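You operate a simulated robot arm through the tools that you are given. There is no shell and no other tool.

Carry out the task below with a simulated robot arm. There is one attempt and no reset: what you move stays moved.

Task
Change the roll to car soap and label the green bottle.
Fine: old roll onto the free peg, one whole label, roller arm back at the end; the others stay unlabelled. Where these are worked on the way, their far stop is far enough and under half their travel is too little: roller arm.

The check looks at the end state, three seconds after you hand in, the way a careful person would. Anything else that was tipped, shoved, dropped, spilled or broken makes it a failure.

Robot
A 7-joint arm with a fingered hand, fixed in place. Base frame: the origin is at the foot of the arm, x ahead of it, y to its left, z up; the work surface is at about z = 770. Units: mm, degrees, N and s.
Its first joint turns from -166.0 to 166.0 degrees. Payload 4.7 kg.
Tool frame: the origin (TCP) lies between the finger pads and is the grasp point; the fingertips stand 36 mm ahead of it; z points along the fingers, y is the line along which they close. Largest opening 120 mm; the body of the gripper starts 42 mm behind the TCP. The gripper is a hand of 5 fingers: y runs from the thumb to the fingers, the wrist lies at [-18, -122, -210] in the tool frame, and closing takes about 1.5 s.
Orientation is told as [roll, pitch, yaw] about the base's x, y, z axes, in that order, counted from this pose: with the fingers straight down and the wrist toward the robot, the tool's x, y and z point along [0, 1, 0], [1, 0, 0] and [0, 0, -1] of the base frame.

Tools
- The arm moves only by the tool drive_tool. Its argument "moves" is a list of rows, each a list of 6 numbers: the turn, a rotation vector about the base's x, y, z in units of 180 degrees (1.0 is 180 degrees), then the shift along the base's x, y, z in units of 100 mm (1.0 is 100 mm). In form: [[rx, ry, rz, dx, dy, dz], ...]. A call has 1 to 20 rows; each row is the pose to reach, as a shift and turn from the pose commanded when the call began. "grip" is the opening, from 0 (shut) to 1 (fully open), set as the call begins (left out, the last holds). A call with a number of a shift or a turn outside -1 to 1 is refused whole. A row lasts 0.2 s, in which the tool goes at most 50 mm and 8.6 degrees; a call with a longer step from one row to the next is refused whole, and so is a gripper value outside its range. Where a pose cannot be reached the arm comes as near as it can. A force on the tool above 40 N (or 10 N above the force at the start of the call, whichever is more), or a blocked arm, ends the call early, and 0.2 s more pass. The fingers move at their own pace (about 45 mm/s each) and stop on an object; they squeeze with about 22 N. The grip force told is the motor's: it shows also when the fingers shut on nothing. Time passes only in rows, and 0.2 s behind the last, so rows that repeat a pose let the fingers close. The reply holds the time, the measured pose of the TCP, the force on the tool along the base axes, the opening and the grip force, in the units named above and with some noise, with the torque about the TCP (base axes, N m) and any sound that the robot's microphone picked up.
- Cameras (640 x 400 px; columns grow to the right, rows downward): "scene" is fixed at [400.4, 650.3, 1368.7]; the picture's right is [-0.64, 0.77, 0.00], its down [0.67, 0.55, -0.50] and it looks along [-0.38, -0.32, -0.87] (base axes); focal length 284 px, centre (320, 200). "wrist" rides on the gripper at [73, -91, -143] in the tool frame; the picture's right is [-0.80, 0.28, -0.53], its down [-0.53, -0.73, 0.42] and it looks along [-0.27, 0.62, 0.74] (tool axes); focal length 234 px, centre (320, 200). There is no depth. A picture from a camera that has moved, and an enlarged one, comes with that camera's place and axes in the base frame and with its lens.
- snapshot(camera): a new picture of that camera. It takes no simulated time.
- finger_targets(index, middle, ring, little, thumb_bend, thumb_turn): sets how far each is bent, from 0 (flat) to 1 (curled in); at 0.3 the hand is open as for a grip, at 0.7 the pads meet at the TCP. One left out holds its place. A second passes; each finger stops where it meets its share of the squeeze, and holds until it gets a number again. A gripper value or a shape takes the hand back. It gives what a move gives, with no picture; readings hold the bend of each and the force on index, middle, ring, little, thumb and palm. thumb_turn goes from beside the hand (0) to across from the fingers (1), as for a grip.
- hand_shape(shape): the hand has 5 fingers and takes this shape, open, in about a second: jaw (thumb against the fingers, like two jaws); tri (thumb and two fingers); tip (a fingertip pinch); poke (one finger out to press); point (the index stretched); flat (the hand flat); cup (the hand cupped); fist (a fist). The gripper value then closes the fingers along that shape, each until it touches; the sizes above hold for jaw. It gives what a move gives, with no picture.
- zoom(camera, box): a new picture of the part [left, top, right, bottom] of that camera's present view, enlarged. It takes no simulated time.
- hand_in(): hands the job in; it is judged then, once.

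Places have to be worked out from the pictures, the camera data and where the tool is seen. Open the gripper and draw the arm clear of the work before you hand the job in, unless the task says otherwise.

The tools are called after ">>>" as name(argument=value, ...) on one line, values as JSON. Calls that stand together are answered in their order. drive_tool: Moves the arm, as the interface text tells. Its arguments: {"type":"object","properties":{"moves":{"type":"array","items":{"type":"array","items":{"type":"number"}}},"grip":{"type":"number"}},"required":["moves"]} The other tools are called the same way: hand_shape (shape) gives the hand a shape; finger_targets (index, middle, ring, little, thumb_bend, thumb_turn) moves the fingers one by one; snapshot (camera) takes a picture; zoom (camera, box) takes an enlarged picture of a part of a camera's view; hand_in () hands the job in.

At the start:

```text
clock: 0.0
tool_pos: [345.0, 551.8, 1177.4]
orientation: [0.0, -0.1, 0.0]
force: [0.5, 0.0, 0.2]
ft_torque: [-0.02, 0.01, 0.01]
gripper_width: 119.5
grip_force: 0.1
shape: jaw
bend: [0.3, 0.3, 0.3, 0.3, 0.3, 0.98]
finger forces: [0.0, 0.0, 0.0, 0.1, 0.1, 0.0]
```

scene: 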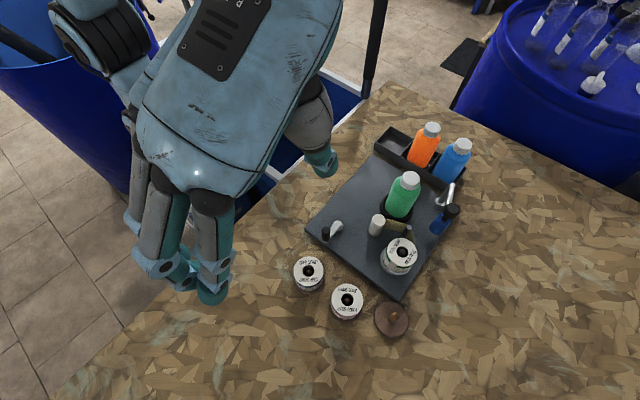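
wrist: 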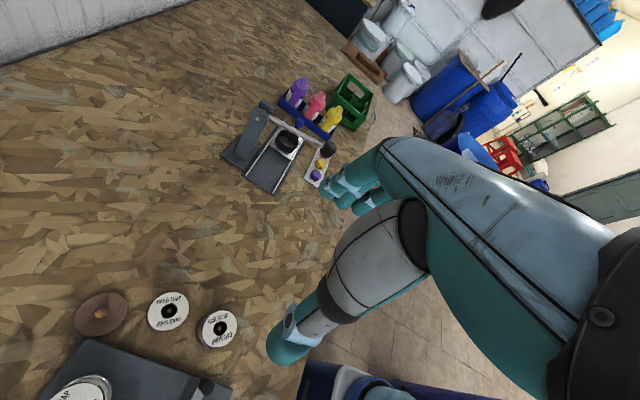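

The scene camera shows a labelling machine with a roll mounted, two rolls on the table, a free peg, and green/orange/blue bottles. I'll zoom in to read details.

>>> zoom(camera="scene", box=[280, 220, 440, 345])

>>> zoom(camera="scene", box=[300, 110, 490, 230])

>>> zoom(camera="wrist", box=[200, 60, 400, 200])

>>> zoom(camera="wrist", box=[40, 270, 280, 400])

```text
3.20 times, centred on (360, 282) of scene
camera zoom: at [400.4, 650.3, 1368.7], right [-0.64, 0.77, 0.0], down [0.67, 0.55, -0.5], along [-0.38, -0.32, -0.87], focal length 910 px, centre (192, -64)
```

zoom: 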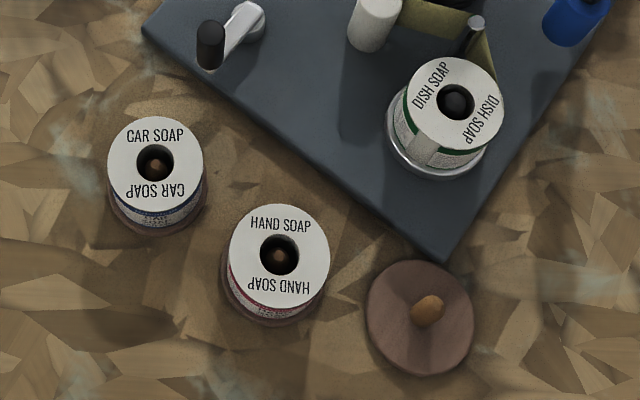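

```text
3.33 times, centred on (395, 170) of scene
camera zoom: at [400.4, 650.3, 1368.7], right [-0.64, 0.77, 0.0], down [0.67, 0.55, -0.5], along [-0.38, -0.32, -0.87], focal length 948 px, centre (70, 300)
```

zoom: 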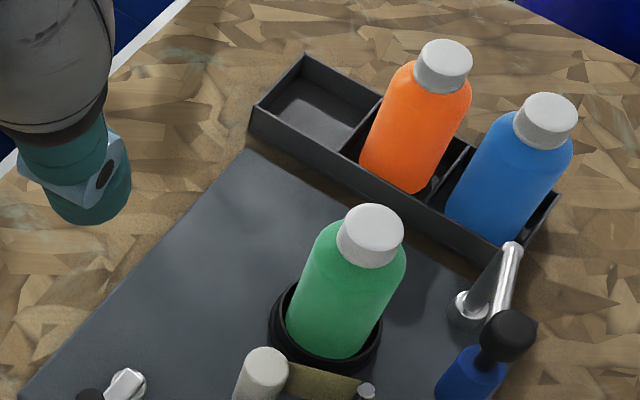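

```text
2.86 times, centred on (300, 130) of wrist
camera zoom: at [253.1, 624.4, 1321.5], right [0.28, -0.8, 0.53], down [-0.73, -0.53, -0.42], along [0.62, -0.27, -0.74], focal length 669 px, centre (377, 400)
```

zoom: 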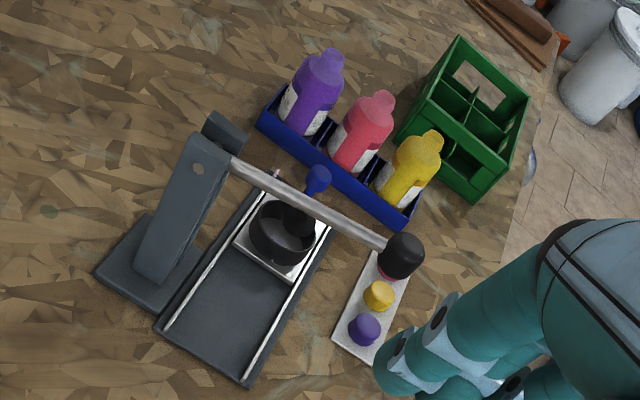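

```text
2.67 times, centred on (160, 335) of wrist
camera zoom: at [253.1, 624.4, 1321.5], right [0.28, -0.8, 0.53], down [-0.73, -0.53, -0.42], along [0.62, -0.27, -0.74], focal length 624 px, centre (747, -160)
```

zoom: 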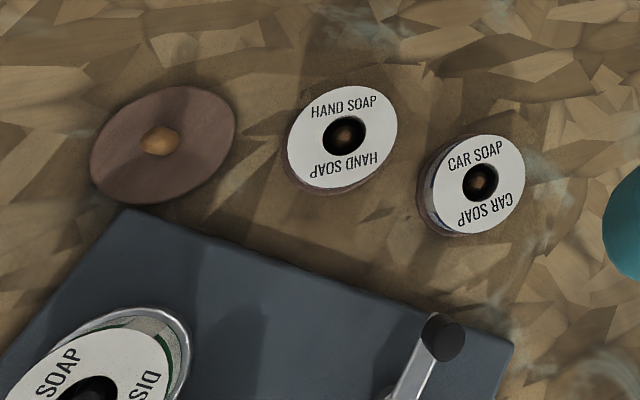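

The car-soap roll sits near (290, 530), hand soap near (287, 623), and the free peg near (254, 709). The mounted dish roll is around (153, 654). I'll turn the hand to yaw 90° and move back, so the wrist camera gets a view of the labeller from the robot's side.

>>> drive_tool(moves=[[0, 0, 0.0417, -0.083, -0.083, 0], [0, 0, 0.0833, -0.167, -0.167, 0], [0, 0, 0.125, -0.25, -0.25, 0], [0, 0, 0.1667, -0.333, -0.333, 0], [0, 0, 0.2083, -0.417, -0.417, 0], [0, 0, 0.25, -0.5, -0.5, 0], [0, 0, 0.2917, -0.583, -0.583, 0], [0, 0, 0.3333, -0.667, -0.667, 0], [0, 0, 0.375, -0.75, -0.75, 0], [0, 0, 0.4167, -0.833, -0.833, 0], [0, 0, 0.4583, -0.917, -0.917, 0], [0, 0, 0.5, -1, -1, 0]])

```text
clock: 2.6
tool_pos: [244.2, 452.6, 1178.6]
orientation: [0.0, 0.0, 90.2]
force: [-0.6, 0.2, 0.3]
ft_torque: [0.0, 0.03, 0.01]
gripper_width: 119.5
grip_force: 0.0
shape: jaw
bend: [0.3, 0.3, 0.3, 0.3, 0.3, 0.98]
finger forces: [0.0, 0.0, 0.0, 0.0, 0.0, 0.0]
```

The arm is at (244, 453) with yaw 90°. I'll take both pictures from here.

>>> snapshot(camera="wrist")

>>> snapshot(camera="scene")

```text
taken
camera wrist: at [171.0, 359.8, 1321.7], right [0.8, 0.28, 0.53], down [0.53, -0.73, -0.42], along [0.27, 0.62, -0.74], focal length 234 px, centre (320, 200)
```

wrist: 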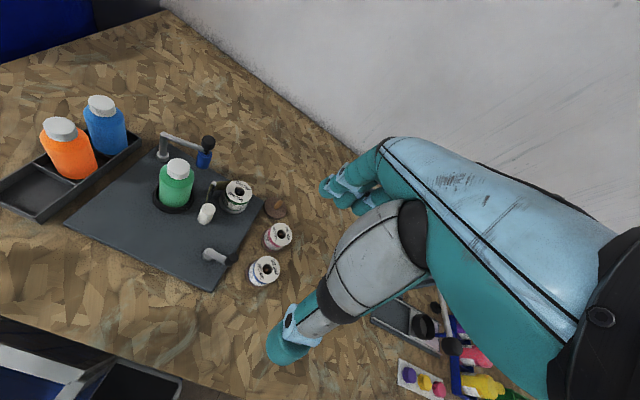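

```text
taken
```

scene: 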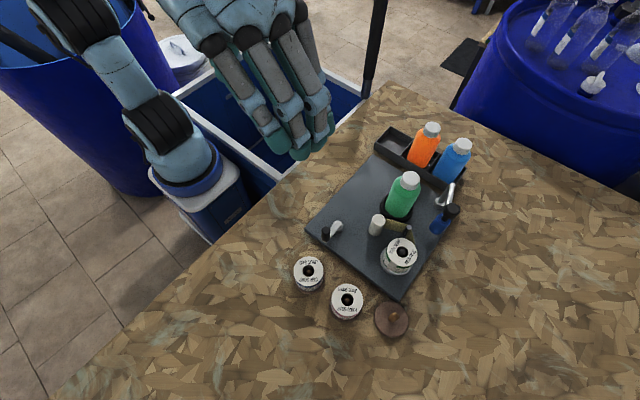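

Clear view of the labeller from the robot side; I'll enlarge it.

>>> zoom(camera="wrist", box=[140, 120, 320, 300])

>>> zoom(camera="scene", box=[360, 160, 480, 280])

>>> zoom(camera="scene", box=[300, 190, 400, 260])

```text
2.22 times, centred on (230, 210) of wrist
camera zoom: at [171.0, 359.8, 1321.7], right [0.8, 0.28, 0.53], down [0.53, -0.73, -0.42], along [0.27, 0.62, -0.74], focal length 520 px, centre (520, 178)
```

zoom: 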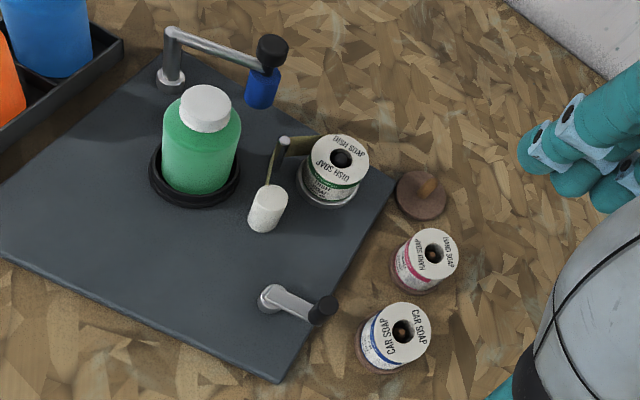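

```text
3.33 times, centred on (420, 220) of scene
camera zoom: at [400.4, 650.3, 1368.7], right [-0.64, 0.77, 0.0], down [0.67, 0.55, -0.5], along [-0.38, -0.32, -0.87], focal length 948 px, centre (-13, 133)
```

zoom: 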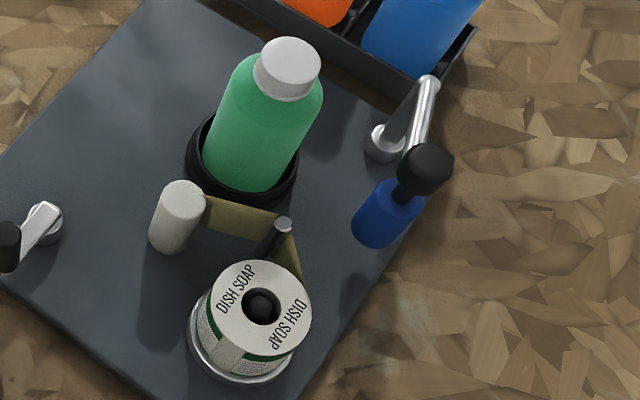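

```text
5.71 times, centred on (350, 225) of scene
camera zoom: at [400.4, 650.3, 1368.7], right [-0.64, 0.77, 0.0], down [0.67, 0.55, -0.5], along [-0.38, -0.32, -0.87], focal length 1626 px, centre (149, 57)
```

zoom: 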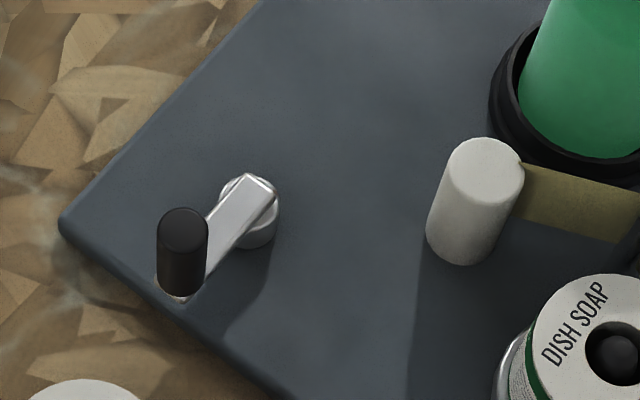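

All main positions now triangulate consistently:

| Item | Position (mm) |
|---|---|
| Dish roll | about (155, 653), top z 840 |
| Car roll | (295, 532), top z 820 |
| Free peg | (256, 708) |
| Crank hub | (172, 510) |
| Crank knob | (215, 512) |
| Roller arm post | (-23, 657) |
| Roller arm knob | (54, 682) |
| Bottle | (51, 588) |

I'll move in for a closer look.

>>> drive_tool(moves=[[0, 0, 0, -0.25, 0, -0.33], [0, 0, 0, -0.5, 0, -0.67], [0, 0, 0, -0.75, 0, -1]])

>>> drive_tool(moves=[[0, 0, 0, -0.25, 0, -0.33], [0, 0, 0, -0.5, 0, -0.67], [0, 0, 0, -0.75, 0, -1]])

>>> snapshot(camera="wrist")

>>> snapshot(camera="scene")

```text
clock: 3.4
tool_pos: [169.3, 453.4, 1079.2]
orientation: [0.0, 0.0, 90.0]
force: [-0.5, -0.5, 0.5]
ft_torque: [0.03, 0.01, -0.02]
gripper_width: 119.7
grip_force: 0.0
shape: jaw
bend: [0.3, 0.3, 0.3, 0.3, 0.3, 0.98]
finger forces: [0.0, 0.0, 0.0, 0.0, 0.1, 0.0]
```

```text
clock: 4.2
tool_pos: [94.4, 449.9, 980.4]
orientation: [-0.1, 0.0, 89.9]
force: [-0.3, -0.1, 0.0]
ft_torque: [0.03, -0.01, 0.03]
gripper_width: 119.9
grip_force: 0.1
shape: jaw
bend: [0.3, 0.3, 0.3, 0.3, 0.3, 0.98]
finger forces: [0.1, 0.0, 0.0, 0.0, 0.0, 0.0]
```

```text
taken
camera wrist: at [22.0, 358.8, 1121.8], right [0.8, 0.28, 0.53], down [0.53, -0.73, -0.43], along [0.27, 0.62, -0.74], focal length 234 px, centre (320, 200)
```

wrist: 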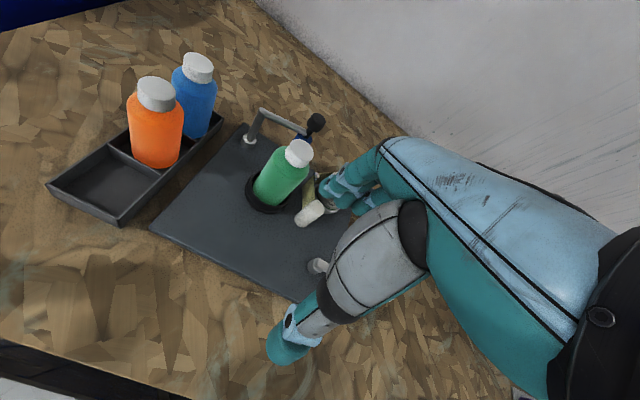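

```text
taken
```

scene: 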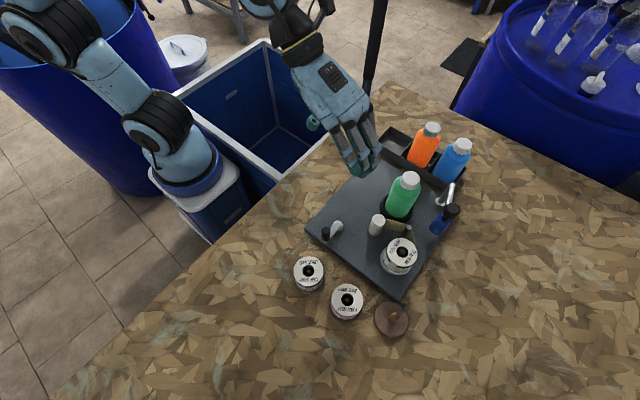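

I'll enlarge the relevant parts: the bottle/roller-arm area from the wrist camera, and the hand in the scene view.

>>> zoom(camera="wrist", box=[220, 80, 380, 280])

>>> zoom(camera="scene", box=[240, 20, 420, 190])

>>> zoom(camera="scene", box=[370, 225, 430, 285])

```text
2.00 times, centred on (300, 180) of wrist
camera zoom: at [22.0, 358.8, 1121.8], right [0.8, 0.28, 0.53], down [0.53, -0.73, -0.43], along [0.27, 0.62, -0.74], focal length 468 px, centre (360, 240)
```

zoom: 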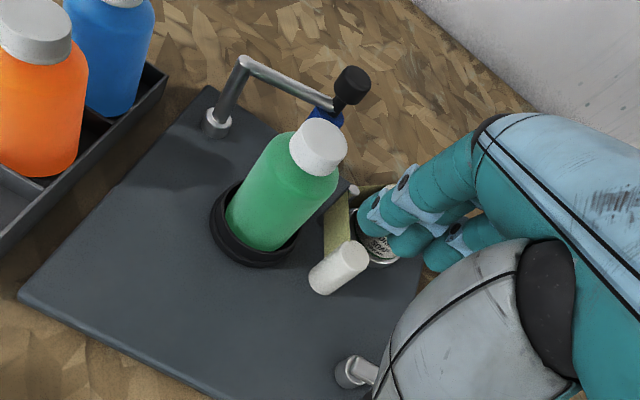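

```text
2.35 times, centred on (330, 105) of scene
camera zoom: at [400.4, 650.3, 1368.7], right [-0.64, 0.77, 0.0], down [0.67, 0.55, -0.5], along [-0.38, -0.32, -0.87], focal length 669 px, centre (296, 424)
```

zoom: 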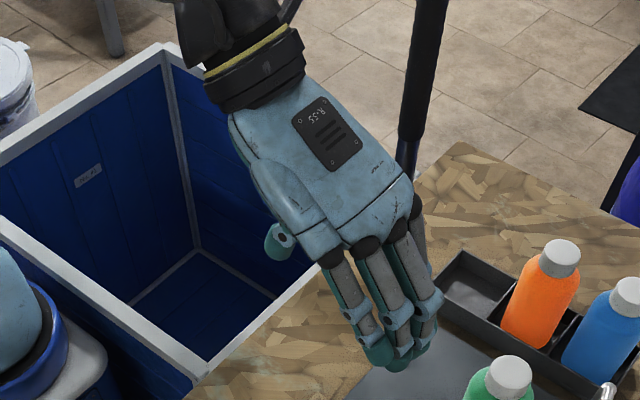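

```text
6.67 times, centred on (400, 255) of scene
camera zoom: at [400.4, 650.3, 1368.7], right [-0.64, 0.77, 0.0], down [0.67, 0.55, -0.5], along [-0.38, -0.32, -0.87], focal length 1897 px, centre (-213, -167)
```

zoom: 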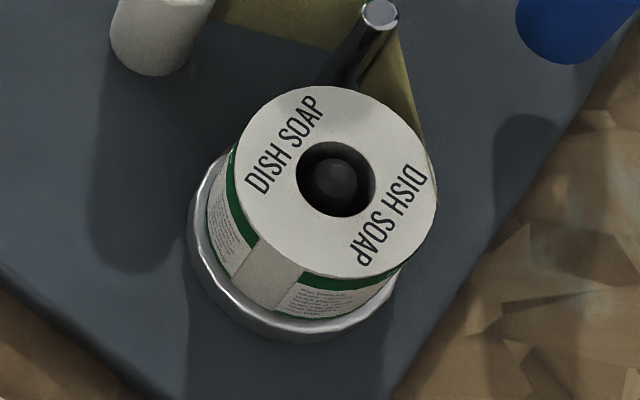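

The rolls look roughly 58 mm across and fairly short. I'll enlarge the car roll and the free peg to get heights.

>>> zoom(camera="scene", box=[285, 245, 335, 300])

>>> zoom(camera="scene", box=[365, 290, 415, 345])

>>> zoom(camera="scene", box=[320, 275, 375, 330])

```text
7.27 times, centred on (310, 272) of scene
camera zoom: at [400.4, 650.3, 1368.7], right [-0.64, 0.77, 0.0], down [0.67, 0.55, -0.5], along [-0.38, -0.32, -0.87], focal length 2069 px, centre (393, -327)
```

zoom: 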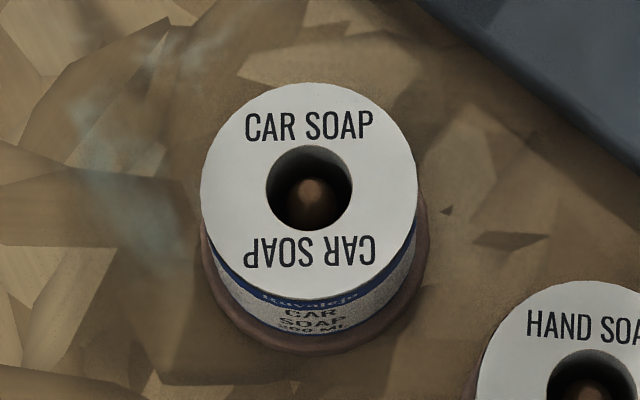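

```text
7.27 times, centred on (390, 318) of scene
camera zoom: at [400.4, 650.3, 1368.7], right [-0.64, 0.77, 0.0], down [0.67, 0.55, -0.5], along [-0.38, -0.32, -0.87], focal length 2069 px, centre (-189, -654)
```

zoom: 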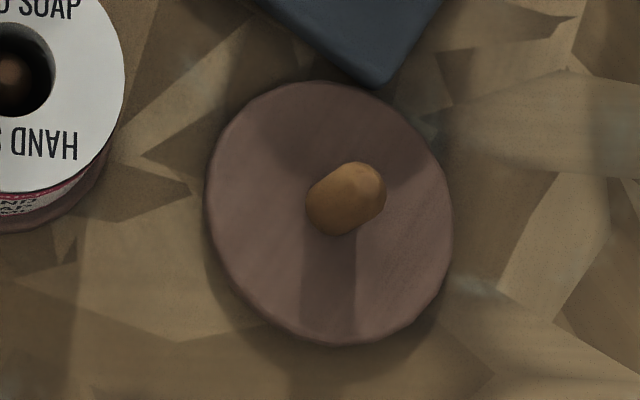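

```text
7.27 times, centred on (348, 302) of scene
camera zoom: at [400.4, 650.3, 1368.7], right [-0.64, 0.77, 0.0], down [0.67, 0.55, -0.5], along [-0.38, -0.32, -0.87], focal length 2069 px, centre (120, -546)
```

zoom: 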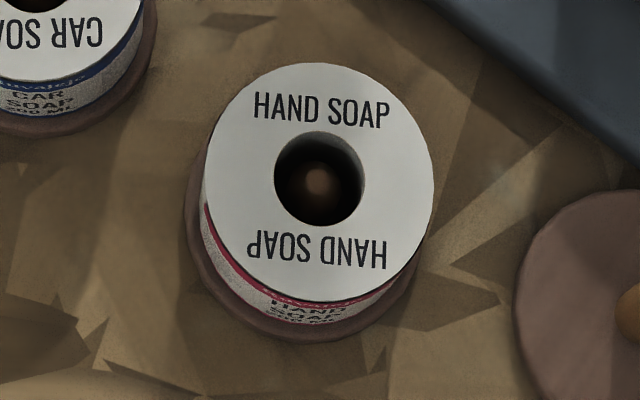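

Peg top is about z 812, and the rolls are about 40 mm tall with tops at 820 on the pegs and 840 on the machine. I'll look at the finger geometry in the wrist view before committing to a grasp.

>>> zoom(camera="wrist", box=[260, 120, 440, 380])

>>> drive_tool(moves=[[0, 0, 0, 0, 0, 0.1], [0, 0, 0, 0, 0, 0.2], [0, 0, 0, 0, 0, 0.2], [0, 0, 0, 0, 0, 0.2], [0, 0, 0, 0, 0, 0.2]], grip=0.5)

>>> zoom(camera="wrist", box=[260, 120, 440, 380])

```text
1.54 times, centred on (350, 250) of wrist
camera zoom: at [22.0, 358.8, 1121.8], right [0.8, 0.28, 0.53], down [0.53, -0.73, -0.43], along [0.27, 0.62, -0.74], focal length 360 px, centre (274, 123)
```

zoom: 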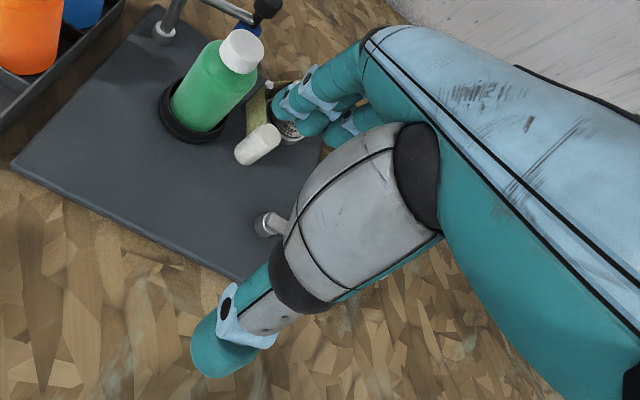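

```text
clock: 5.4
tool_pos: [93.9, 452.2, 997.5]
orientation: [0.0, 0.0, 89.9]
force: [0.2, 0.3, -0.4]
ft_torque: [0.01, -0.02, -0.02]
gripper_width: 60.6
grip_force: 0.1
shape: jaw
bend: [0.74, 0.45, 0.42, 0.4, 0.7, 1.0]
finger forces: [0.0, 0.0, 0.1, 0.0, 0.0, 0.0]
```

```text
1.54 times, centred on (350, 250) of wrist
camera zoom: at [20.9, 360.2, 1140.6], right [0.8, 0.28, 0.53], down [0.53, -0.73, -0.42], along [0.27, 0.62, -0.74], focal length 360 px, centre (274, 123)
```

zoom: 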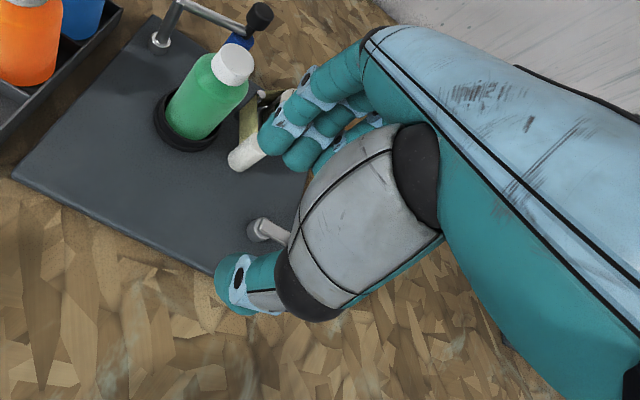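

The fingers lie between tool x +13 (index) and −45 (little), with the thumb opposing near x ≈ −7. A yaw of about 80° therefore clears the bottle, guide rod and white roller when grasping the dish roll. I'll travel at z ≈ 1000 to a point above the dish roll, with about 84 mm of opening.

>>> drive_tool(moves=[[0, 0, -0.02, 0.15, 0.33, 0], [0, 0, -0.04, 0.3, 0.67, 0], [0, 0, -0.055, 0.45, 1, 0]], grip=0.7)

>>> drive_tool(moves=[[0, 0, 0, 0.1, 0.4, 0], [0, 0, 0, 0.16, 0.8, 0], [0, 0, 0, 0.16, 1, 0], [0, 0, 0, 0.16, 1, 0]])

>>> snapshot(camera="scene")

>>> snapshot(camera="wrist")

```text
clock: 6.2
tool_pos: [141.7, 552.0, 997.5]
orientation: [0.0, -0.1, 80.1]
force: [-0.3, 0.1, 0.6]
ft_torque: [0.0, -0.04, 0.02]
gripper_width: 83.4
grip_force: 0.2
shape: jaw
bend: [0.27, 0.37, 0.35, 0.35, 0.6, 0.99]
finger forces: [0.0, 0.0, 0.0, 0.0, 0.0, 0.1]
```

```text
clock: 7.2
tool_pos: [156.5, 652.3, 999.3]
orientation: [0.1, 0.1, 80.0]
force: [-0.1, -0.5, 0.4]
ft_torque: [-0.01, 0.01, 0.06]
gripper_width: 83.4
grip_force: 0.1
shape: jaw
bend: [0.27, 0.37, 0.35, 0.35, 0.6, 0.99]
finger forces: [0.1, 0.1, 0.0, 0.0, 0.1, 0.1]
```

```text
taken
```

scene: 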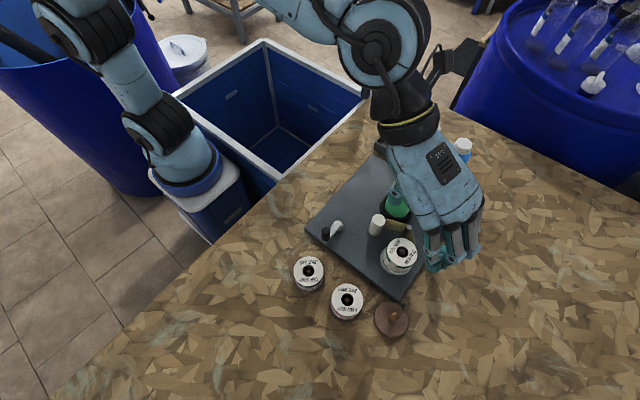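

```text
taken
camera wrist: at [68.8, 573.1, 1142.0], right [0.84, 0.14, 0.53], down [0.4, -0.81, -0.42], along [0.37, 0.57, -0.74], focal length 234 px, centre (320, 200)
```

wrist: 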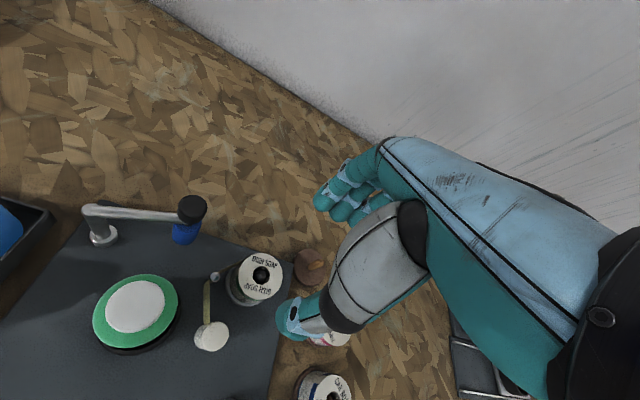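

Excellent overhead view. I'll enlarge the roll and machine in the wrist view to refine coordinates.

>>> zoom(camera="wrist", box=[70, 180, 310, 360])

>>> zoom(camera="wrist", box=[200, 230, 340, 360])

>>> zoom(camera="scene", box=[370, 190, 480, 300])

```text
2.22 times, centred on (190, 270) of wrist
camera zoom: at [68.8, 573.1, 1142.0], right [0.84, 0.14, 0.53], down [0.4, -0.81, -0.42], along [0.37, 0.57, -0.74], focal length 520 px, centre (609, 44)
```

zoom: 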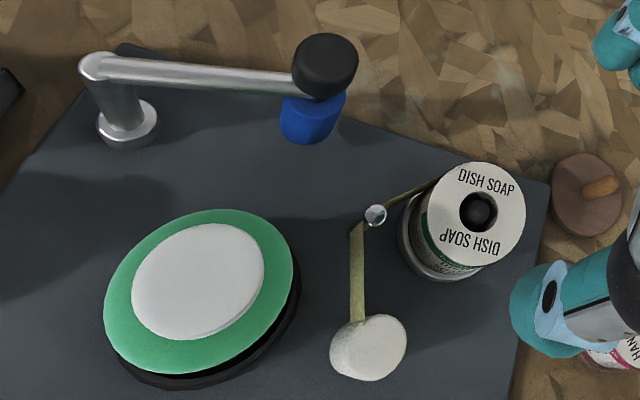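

```text
3.08 times, centred on (270, 295) of wrist
camera zoom: at [68.8, 573.1, 1142.0], right [0.84, 0.14, 0.53], down [0.4, -0.81, -0.42], along [0.37, 0.57, -0.74], focal length 720 px, centre (474, -92)
```

zoom: 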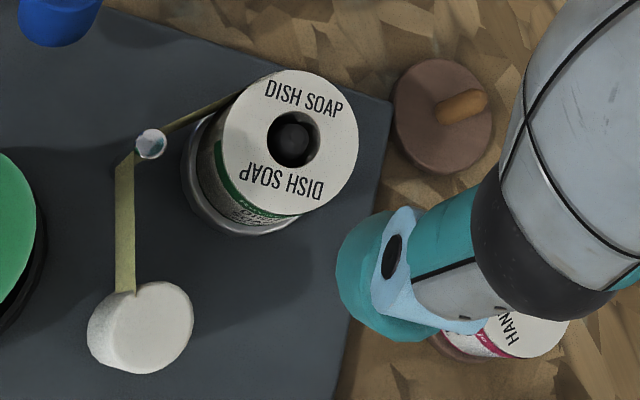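

```text
3.64 times, centred on (425, 245) of scene
camera zoom: at [400.4, 650.3, 1368.7], right [-0.64, 0.77, 0.0], down [0.67, 0.55, -0.5], along [-0.38, -0.32, -0.87], focal length 1035 px, centre (-62, 36)
```

zoom: 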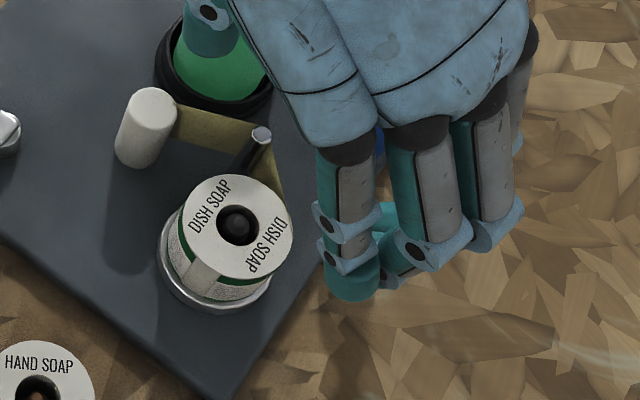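

The dish roll centre comes out at (156, 653) and the peg disc at about (256, 706), with the TCP directly above the roll. I'll narrow the opening to about 74 mm, descend 100 mm, and recheck.

>>> drive_tool(moves=[[0, 0, 0, 0, 0, -0.3], [0, 0, 0, 0, 0, -0.6], [0, 0, 0, 0, 0, -0.9], [0, 0, 0, 0, 0, -0.9]], grip=0.64)

>>> zoom(camera="wrist", box=[200, 150, 400, 380])

>>> zoom(camera="scene", box=[360, 150, 480, 290])

```text
clock: 8.2
tool_pos: [156.2, 651.3, 908.0]
orientation: [0.1, -0.1, 80.1]
force: [-0.3, -0.4, 1.7]
ft_torque: [-0.01, -0.02, -0.04]
gripper_width: 77.3
grip_force: 0.2
shape: jaw
bend: [0.28, 0.39, 0.36, 0.38, 0.63, 1.0]
finger forces: [0.0, 0.1, 0.1, 0.0, 0.1, 0.0]
```

```text
1.74 times, centred on (300, 265) of wrist
camera zoom: at [68.6, 574.0, 1051.4], right [0.84, 0.14, 0.53], down [0.4, -0.81, -0.42], along [0.37, 0.57, -0.74], focal length 407 px, centre (355, 87)
```

zoom: 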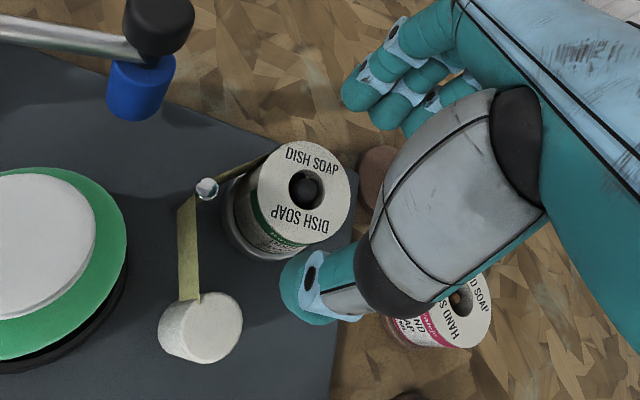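

```text
2.86 times, centred on (420, 220) of scene
camera zoom: at [400.4, 650.3, 1368.7], right [-0.64, 0.77, 0.0], down [0.67, 0.55, -0.5], along [-0.38, -0.32, -0.87], focal length 813 px, centre (34, 143)
```

zoom: 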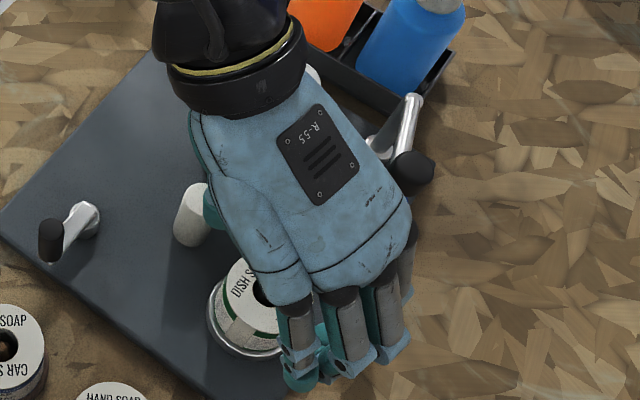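

Thumb and fingers straddle the roll with clearance to the white roller. I'll descend to z ≈ 843 in small steps.

>>> drive_tool(moves=[[0, 0, 0, 0, 0.01, -0.15], [0, 0, 0, 0, 0.01, -0.3], [0, 0, 0, 0, 0.01, -0.45], [0, 0, 0, 0, 0.01, -0.55], [0, 0, 0, 0, 0.01, -0.65], [0, 0, 0, 0, 0.01, -0.65]])

>>> zoom(camera="wrist", box=[200, 150, 400, 380])

>>> zoom(camera="scene", box=[360, 170, 480, 310])

```text
clock: 9.6
tool_pos: [155.4, 652.9, 842.3]
orientation: [0.0, 0.0, 80.1]
force: [-0.2, 0.8, 0.6]
ft_torque: [-0.01, 0.04, 0.01]
gripper_width: 77.1
grip_force: 0.0
shape: jaw
bend: [0.28, 0.39, 0.36, 0.38, 0.63, 1.0]
finger forces: [0.0, 0.1, 0.1, 0.1, 0.0, 0.0]
```

```text
1.74 times, centred on (300, 265) of wrist
camera zoom: at [68.0, 575.6, 986.2], right [0.84, 0.14, 0.53], down [0.4, -0.81, -0.42], along [0.37, 0.57, -0.74], focal length 407 px, centre (355, 87)
```

zoom: 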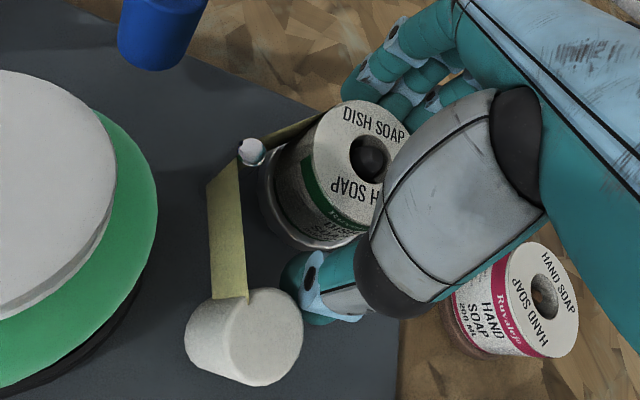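

```text
2.86 times, centred on (420, 240) of scene
camera zoom: at [400.4, 650.3, 1368.7], right [-0.64, 0.77, 0.0], down [0.67, 0.55, -0.5], along [-0.38, -0.32, -0.87], focal length 813 px, centre (34, 86)
```

zoom: 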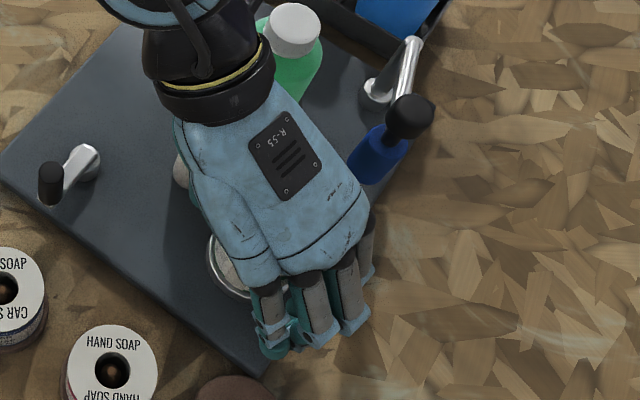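

No contact so far; the fingers and thumb are on either side of the roll at z 842. I'll close the grip now.

>>> drive_tool(moves=[[0, 0, 0, 0, 0, 0], [0, 0, 0, 0, 0, 0], [0, 0, 0, 0, 0, 0], [0, 0, 0, 0, 0, 0], [0, 0, 0, 0, 0, 0], [0, 0, 0, 0, 0, 0], [0, 0, 0, 0, 0, 0]], grip=0.35)

>>> zoom(camera="wrist", box=[200, 150, 400, 380])

```text
clock: 11.2
tool_pos: [155.1, 653.9, 843.0]
orientation: [0.0, 0.0, 80.2]
force: [-0.1, -1.0, -0.2]
ft_torque: [-0.01, 0.02, 0.0]
gripper_width: 45.8
grip_force: 21.8
shape: jaw
bend: [0.74, 0.51, 0.53, 0.49, 0.74, 1.0]
finger forces: [11.2, 6.6, 0.0, 0.0, 18.6, 0.1]
```

```text
1.74 times, centred on (300, 265) of wrist
camera zoom: at [68.1, 575.7, 986.3], right [0.84, 0.14, 0.53], down [0.4, -0.81, -0.42], along [0.37, 0.57, -0.74], focal length 407 px, centre (355, 87)
```

zoom: 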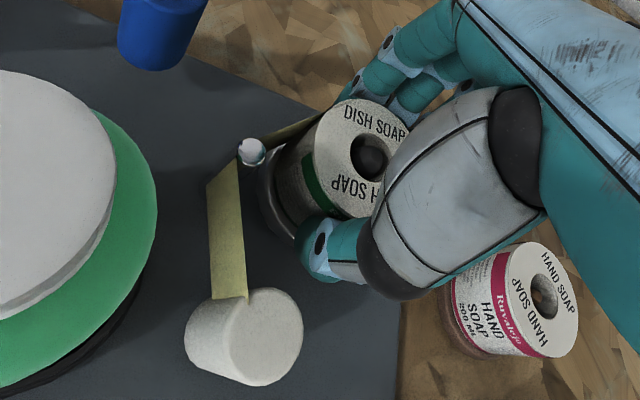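

The roll is gripped: index 11 N, middle 7 N, thumb 19 N. I'll lift slowly, straight up.

>>> drive_tool(moves=[[0, 0, 0, 0, 0, 0.1], [0, 0, 0, 0, 0, 0.2], [0, 0, 0, 0, 0, 0.3], [0, 0, 0, 0, 0, 0.4], [0, 0, 0, 0, 0, 0.5], [0, 0, 0, 0, 0, 0.6], [0, 0, 0, 0, 0, 0.7], [0, 0, 0, 0, 0, 0.8]])

>>> zoom(camera="wrist", box=[200, 150, 400, 380])

>>> zoom(camera="scene", box=[360, 170, 480, 310])

```text
clock: 13.0
tool_pos: [154.1, 653.2, 923.6]
orientation: [0.1, 0.1, 80.1]
force: [-0.4, -0.4, -1.3]
ft_torque: [0.03, 0.02, 0.01]
gripper_width: 45.7
grip_force: 21.8
shape: jaw
bend: [0.74, 0.51, 0.53, 0.49, 0.74, 1.0]
finger forces: [11.2, 6.6, 0.0, 0.0, 18.6, 0.1]
```

```text
1.74 times, centred on (300, 265) of wrist
camera zoom: at [67.8, 575.0, 1066.4], right [0.84, 0.14, 0.53], down [0.4, -0.81, -0.42], along [0.37, 0.57, -0.74], focal length 407 px, centre (355, 87)
```

zoom: 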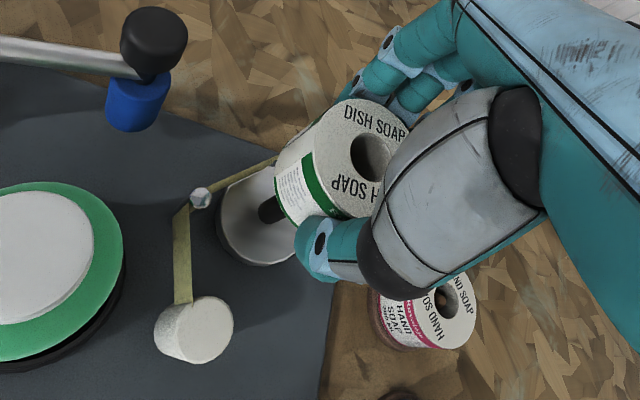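

```text
2.86 times, centred on (420, 240) of scene
camera zoom: at [400.4, 650.3, 1368.7], right [-0.64, 0.77, 0.0], down [0.67, 0.55, -0.5], along [-0.38, -0.32, -0.87], focal length 813 px, centre (34, 86)
```

zoom: 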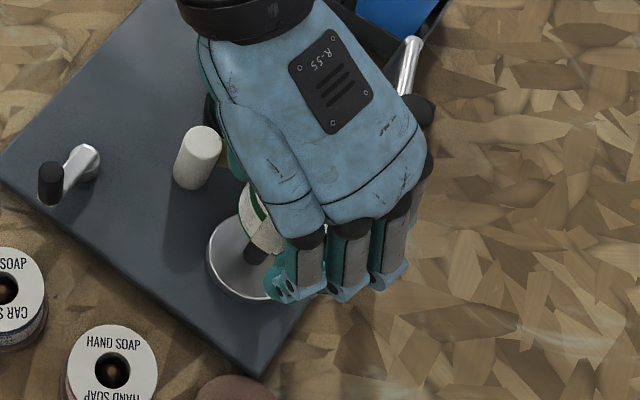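

The roll is clear of the spindle and level in the hand. I'll carry it over the free peg, a shift of about (+100, +54), while staying high.

>>> drive_tool(moves=[[0, 0, 0, 0.25, 0.135, 0], [0, 0, 0, 0.5, 0.27, 0], [0, 0, 0, 0.75, 0.405, 0], [0, 0, 0, 1, 0.54, 0], [0, 0, 0, 1, 0.54, -0.2], [0, 0, 0, 1, 0.54, -0.35], [0, 0, 0, 1, 0.54, -0.35]])

>>> zoom(camera="wrist", box=[240, 150, 440, 380])

>>> zoom(camera="scene", box=[340, 230, 460, 370])

```text
clock: 14.6
tool_pos: [255.8, 707.6, 889.1]
orientation: [0.0, 0.1, 80.0]
force: [0.0, 0.2, -0.8]
ft_torque: [0.0, 0.01, 0.0]
gripper_width: 45.7
grip_force: 22.1
shape: jaw
bend: [0.74, 0.51, 0.53, 0.49, 0.74, 1.0]
finger forces: [11.3, 6.7, 0.0, 0.0, 18.6, 0.1]
```

```text
1.74 times, centred on (340, 265) of wrist
camera zoom: at [168.0, 629.1, 1031.8], right [0.84, 0.14, 0.53], down [0.4, -0.81, -0.42], along [0.37, 0.57, -0.74], focal length 407 px, centre (285, 87)
```

zoom: 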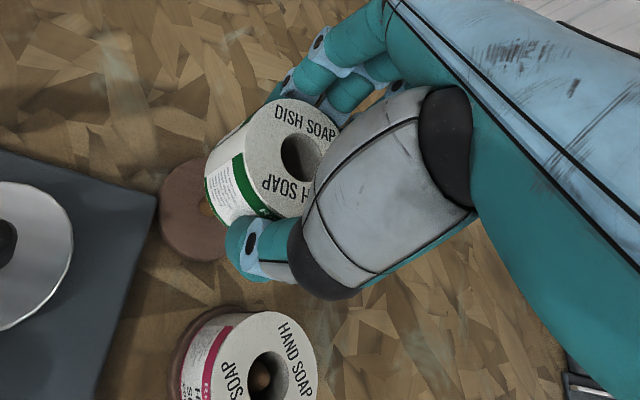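

```text
2.86 times, centred on (400, 300) of scene
camera zoom: at [400.4, 650.3, 1368.7], right [-0.64, 0.77, 0.0], down [0.67, 0.55, -0.5], along [-0.38, -0.32, -0.87], focal length 813 px, centre (91, -86)
```

zoom: 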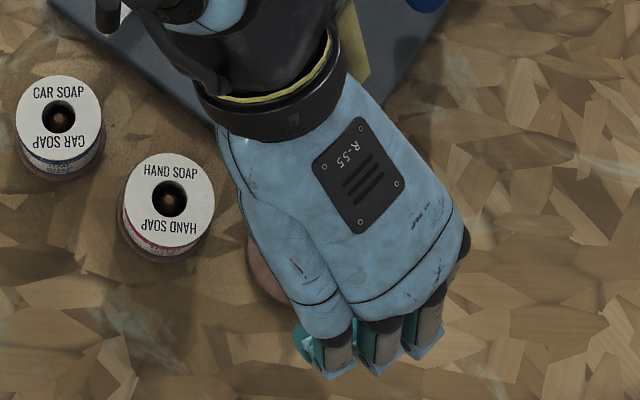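

The disc's predicted pixel matches what I see to within about 2 mm, and the roll hole is nearly centred on the TCP. I'll lower onto the peg in small steps.

>>> drive_tool(moves=[[0, 0, 0, 0, -0.01, -0.1], [0, 0, 0, 0, -0.01, -0.2], [0, 0, 0, 0, -0.01, -0.3], [0, 0, 0, 0, -0.01, -0.38], [0, 0, 0, 0, -0.01, -0.46], [0, 0, 0, 0, -0.01, -0.53], [0, 0, 0, 0, -0.01, -0.58], [0, 0, 0, 0, -0.01, -0.58]])

>>> zoom(camera="wrist", box=[240, 150, 440, 380])

```text
clock: 16.4
tool_pos: [255.4, 706.2, 830.9]
orientation: [0.0, 0.1, 80.1]
force: [0.6, -0.7, -0.4]
ft_torque: [-0.01, -0.01, 0.01]
gripper_width: 45.5
grip_force: 21.5
shape: jaw
bend: [0.74, 0.51, 0.53, 0.49, 0.74, 1.0]
finger forces: [11.4, 6.7, 0.1, 0.0, 18.6, 0.1]
```

```text
1.74 times, centred on (340, 265) of wrist
camera zoom: at [167.9, 628.0, 973.1], right [0.84, 0.14, 0.53], down [0.4, -0.81, -0.42], along [0.37, 0.57, -0.74], focal length 407 px, centre (285, 87)
```

zoom: 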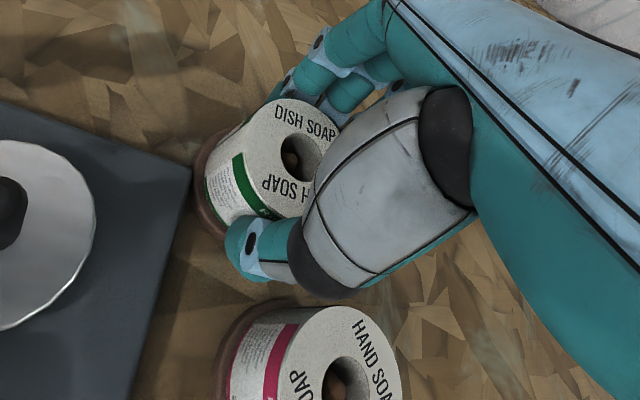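

The peg is visible inside the roll's hole, so it is going on properly. I'll lower the last few millimetres, watching the force.

>>> drive_tool(moves=[[0, 0, 0, 0, 0, -0.02], [0, 0, 0, 0, 0, -0.04], [0, 0, 0, 0, 0, -0.06], [0, 0, 0, 0, 0, -0.06]])

>>> zoom(camera="wrist", box=[240, 150, 440, 380])

```text
clock: 17.4
tool_pos: [256.6, 706.1, 825.1]
orientation: [0.1, 0.0, 80.0]
force: [1.7, -1.7, 3.6]
ft_torque: [0.02, -0.04, -0.01]
gripper_width: 45.8
grip_force: 22.0
shape: jaw
bend: [0.74, 0.51, 0.53, 0.49, 0.74, 1.0]
finger forces: [11.1, 6.9, 0.0, 0.1, 19.0, 0.0]
```

```text
1.74 times, centred on (340, 265) of wrist
camera zoom: at [168.0, 627.5, 967.7], right [0.84, 0.14, 0.53], down [0.4, -0.81, -0.43], along [0.37, 0.57, -0.74], focal length 407 px, centre (285, 87)
```

zoom: 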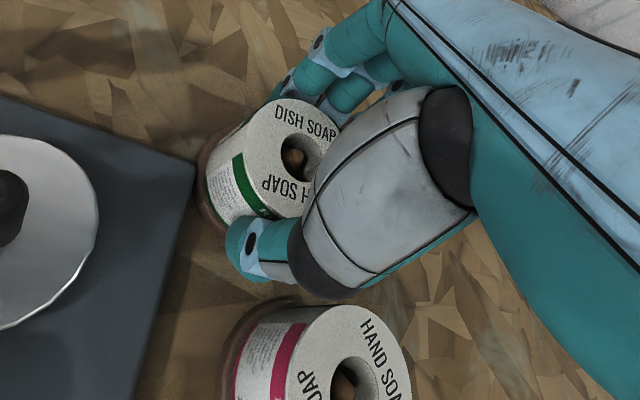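

A slight upward force of 3.6 N suggests first contact with the disc. I'll go down 2 mm more to confirm.

>>> drive_tool(moves=[[0, 0, 0, 0, 0, -0.01], [0, 0, 0, 0, 0, -0.02], [0, 0, 0, 0, 0, -0.02]])

```text
clock: 18.2
tool_pos: [255.3, 706.5, 823.6]
orientation: [0.0, -0.1, 80.0]
force: [0.6, -5.5, 15.0]
ft_torque: [-0.15, -0.04, -0.05]
gripper_width: 46.2
grip_force: 22.0
shape: jaw
bend: [0.74, 0.51, 0.53, 0.49, 0.73, 1.0]
finger forces: [10.8, 7.3, 0.0, 0.0, 23.2, 0.0]
```

It is seated (15 N upward). I'll ease up by 1.5 mm and open moderately.

>>> drive_tool(moves=[[0, 0, 0, 0, 0, 0.015], [0, 0, 0, 0, 0, 0.015]])

>>> drive_tool(moves=[[0, 0, 0, 0, 0, 0], [0, 0, 0, 0, 0, 0], [0, 0, 0, 0, 0, 0], [0, 0, 0, 0, 0, 0], [0, 0, 0, 0, 0, 0]], grip=0.64)

>>> zoom(camera="wrist", box=[240, 150, 440, 380])

```text
clock: 18.8
tool_pos: [254.7, 706.4, 824.9]
orientation: [0.0, 0.1, 80.1]
force: [0.9, -3.6, 12.4]
ft_torque: [0.0, -0.07, -0.05]
gripper_width: 46.3
grip_force: 22.3
shape: jaw
bend: [0.74, 0.51, 0.53, 0.49, 0.73, 1.0]
finger forces: [11.6, 8.0, 0.0, 0.0, 21.8, 0.1]
```

```text
clock: 20.0
tool_pos: [255.8, 707.0, 823.5]
orientation: [0.0, 0.0, 80.1]
force: [-0.5, -0.4, 0.5]
ft_torque: [0.02, 0.03, 0.03]
gripper_width: 76.4
grip_force: 0.1
shape: jaw
bend: [0.28, 0.4, 0.37, 0.38, 0.64, 1.0]
finger forces: [0.0, 0.0, 0.0, 0.0, 0.0, 0.0]
```

```text
1.74 times, centred on (340, 265) of wrist
camera zoom: at [167.8, 628.4, 966.6], right [0.84, 0.14, 0.53], down [0.4, -0.81, -0.42], along [0.37, 0.57, -0.74], focal length 407 px, centre (285, 87)
```

zoom: 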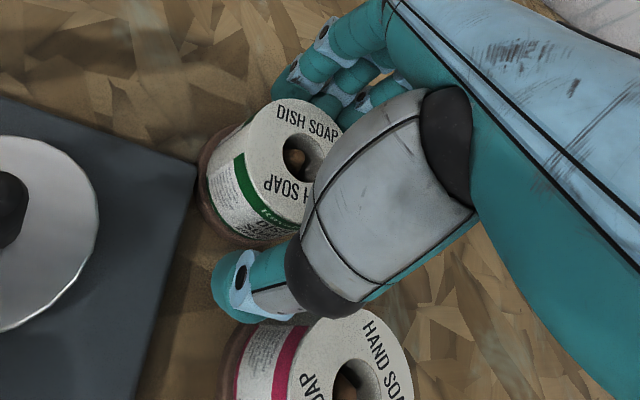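

Released cleanly. I'll lift straight up 100 mm and check the roll.

>>> drive_tool(moves=[[0, 0, 0, 0, 0, 0.15], [0, 0, 0, 0, 0, 0.35], [0, 0, 0, 0, 0, 0.65], [0, 0, 0, 0, 0, 1]])

>>> snapshot(camera="wrist")

```text
clock: 21.0
tool_pos: [255.6, 704.8, 925.1]
orientation: [0.0, 0.1, 80.1]
force: [-0.1, 1.0, -1.1]
ft_torque: [-0.03, 0.01, -0.03]
gripper_width: 76.5
grip_force: 0.1
shape: jaw
bend: [0.28, 0.4, 0.37, 0.38, 0.64, 1.0]
finger forces: [0.0, 0.1, 0.1, 0.0, 0.1, 0.0]
```

```text
taken
camera wrist: at [168.5, 627.3, 1067.5], right [0.84, 0.14, 0.52], down [0.4, -0.81, -0.42], along [0.37, 0.56, -0.74], focal length 234 px, centre (320, 200)
```

wrist: 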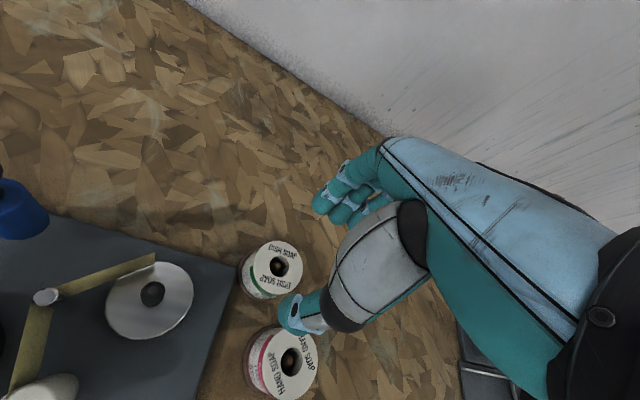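

The dish roll sits properly on the formerly free peg. Next I'll move above the car-soap roll, turning to yaw 50° so the fingers avoid both the hand-soap roll and the crank.

>>> drive_tool(moves=[[0, 0, -0.042, 0.05, -0.23, 0.2], [0, 0, -0.083, 0.1, -0.45, 0.2], [0, 0, -0.125, 0.15, -0.68, 0.2], [0, 0, -0.1667, 0.2, -0.9, 0.2]])

>>> drive_tool(moves=[[0, 0, 0, 0.065, -0.28, 0], [0, 0, 0, 0.13, -0.56, 0], [0, 0, 0, 0.195, -0.84, 0], [0, 0, 0, 0.195, -0.84, 0]])

>>> snapshot(camera="wrist")

>>> snapshot(camera="scene")

```text
clock: 22.0
tool_pos: [276.5, 617.0, 944.9]
orientation: [0.0, 0.0, 49.9]
force: [0.3, -0.2, -1.0]
ft_torque: [0.02, 0.0, -0.03]
gripper_width: 76.3
grip_force: 0.1
shape: jaw
bend: [0.28, 0.4, 0.37, 0.38, 0.64, 1.0]
finger forces: [0.0, 0.0, 0.0, 0.1, 0.0, 0.0]
```

```text
clock: 23.0
tool_pos: [295.7, 532.4, 946.0]
orientation: [0.0, 0.0, 50.1]
force: [0.0, -1.3, -0.5]
ft_torque: [0.0, -0.01, -0.03]
gripper_width: 76.6
grip_force: 0.0
shape: jaw
bend: [0.28, 0.4, 0.37, 0.38, 0.64, 1.0]
finger forces: [0.0, 0.0, 0.0, 0.1, 0.0, 0.0]
```

```text
taken
camera wrist: at [179.8, 508.0, 1088.3], right [0.8, -0.3, 0.53], down [-0.06, -0.9, -0.42], along [0.6, 0.31, -0.74], focal length 234 px, centre (320, 200)
```

wrist: 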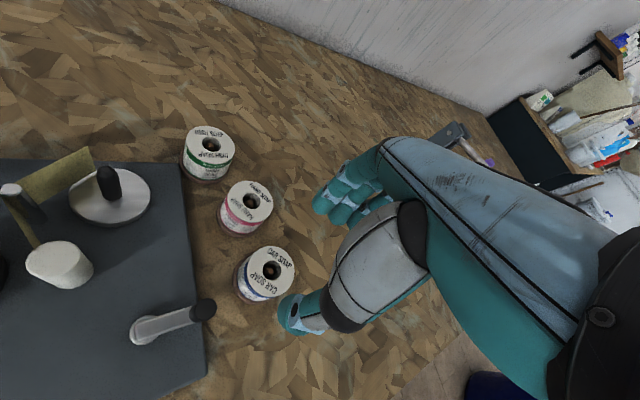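

```text
taken
```

scene: 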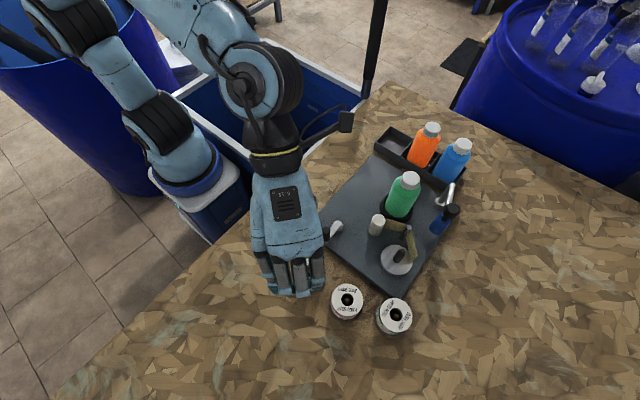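

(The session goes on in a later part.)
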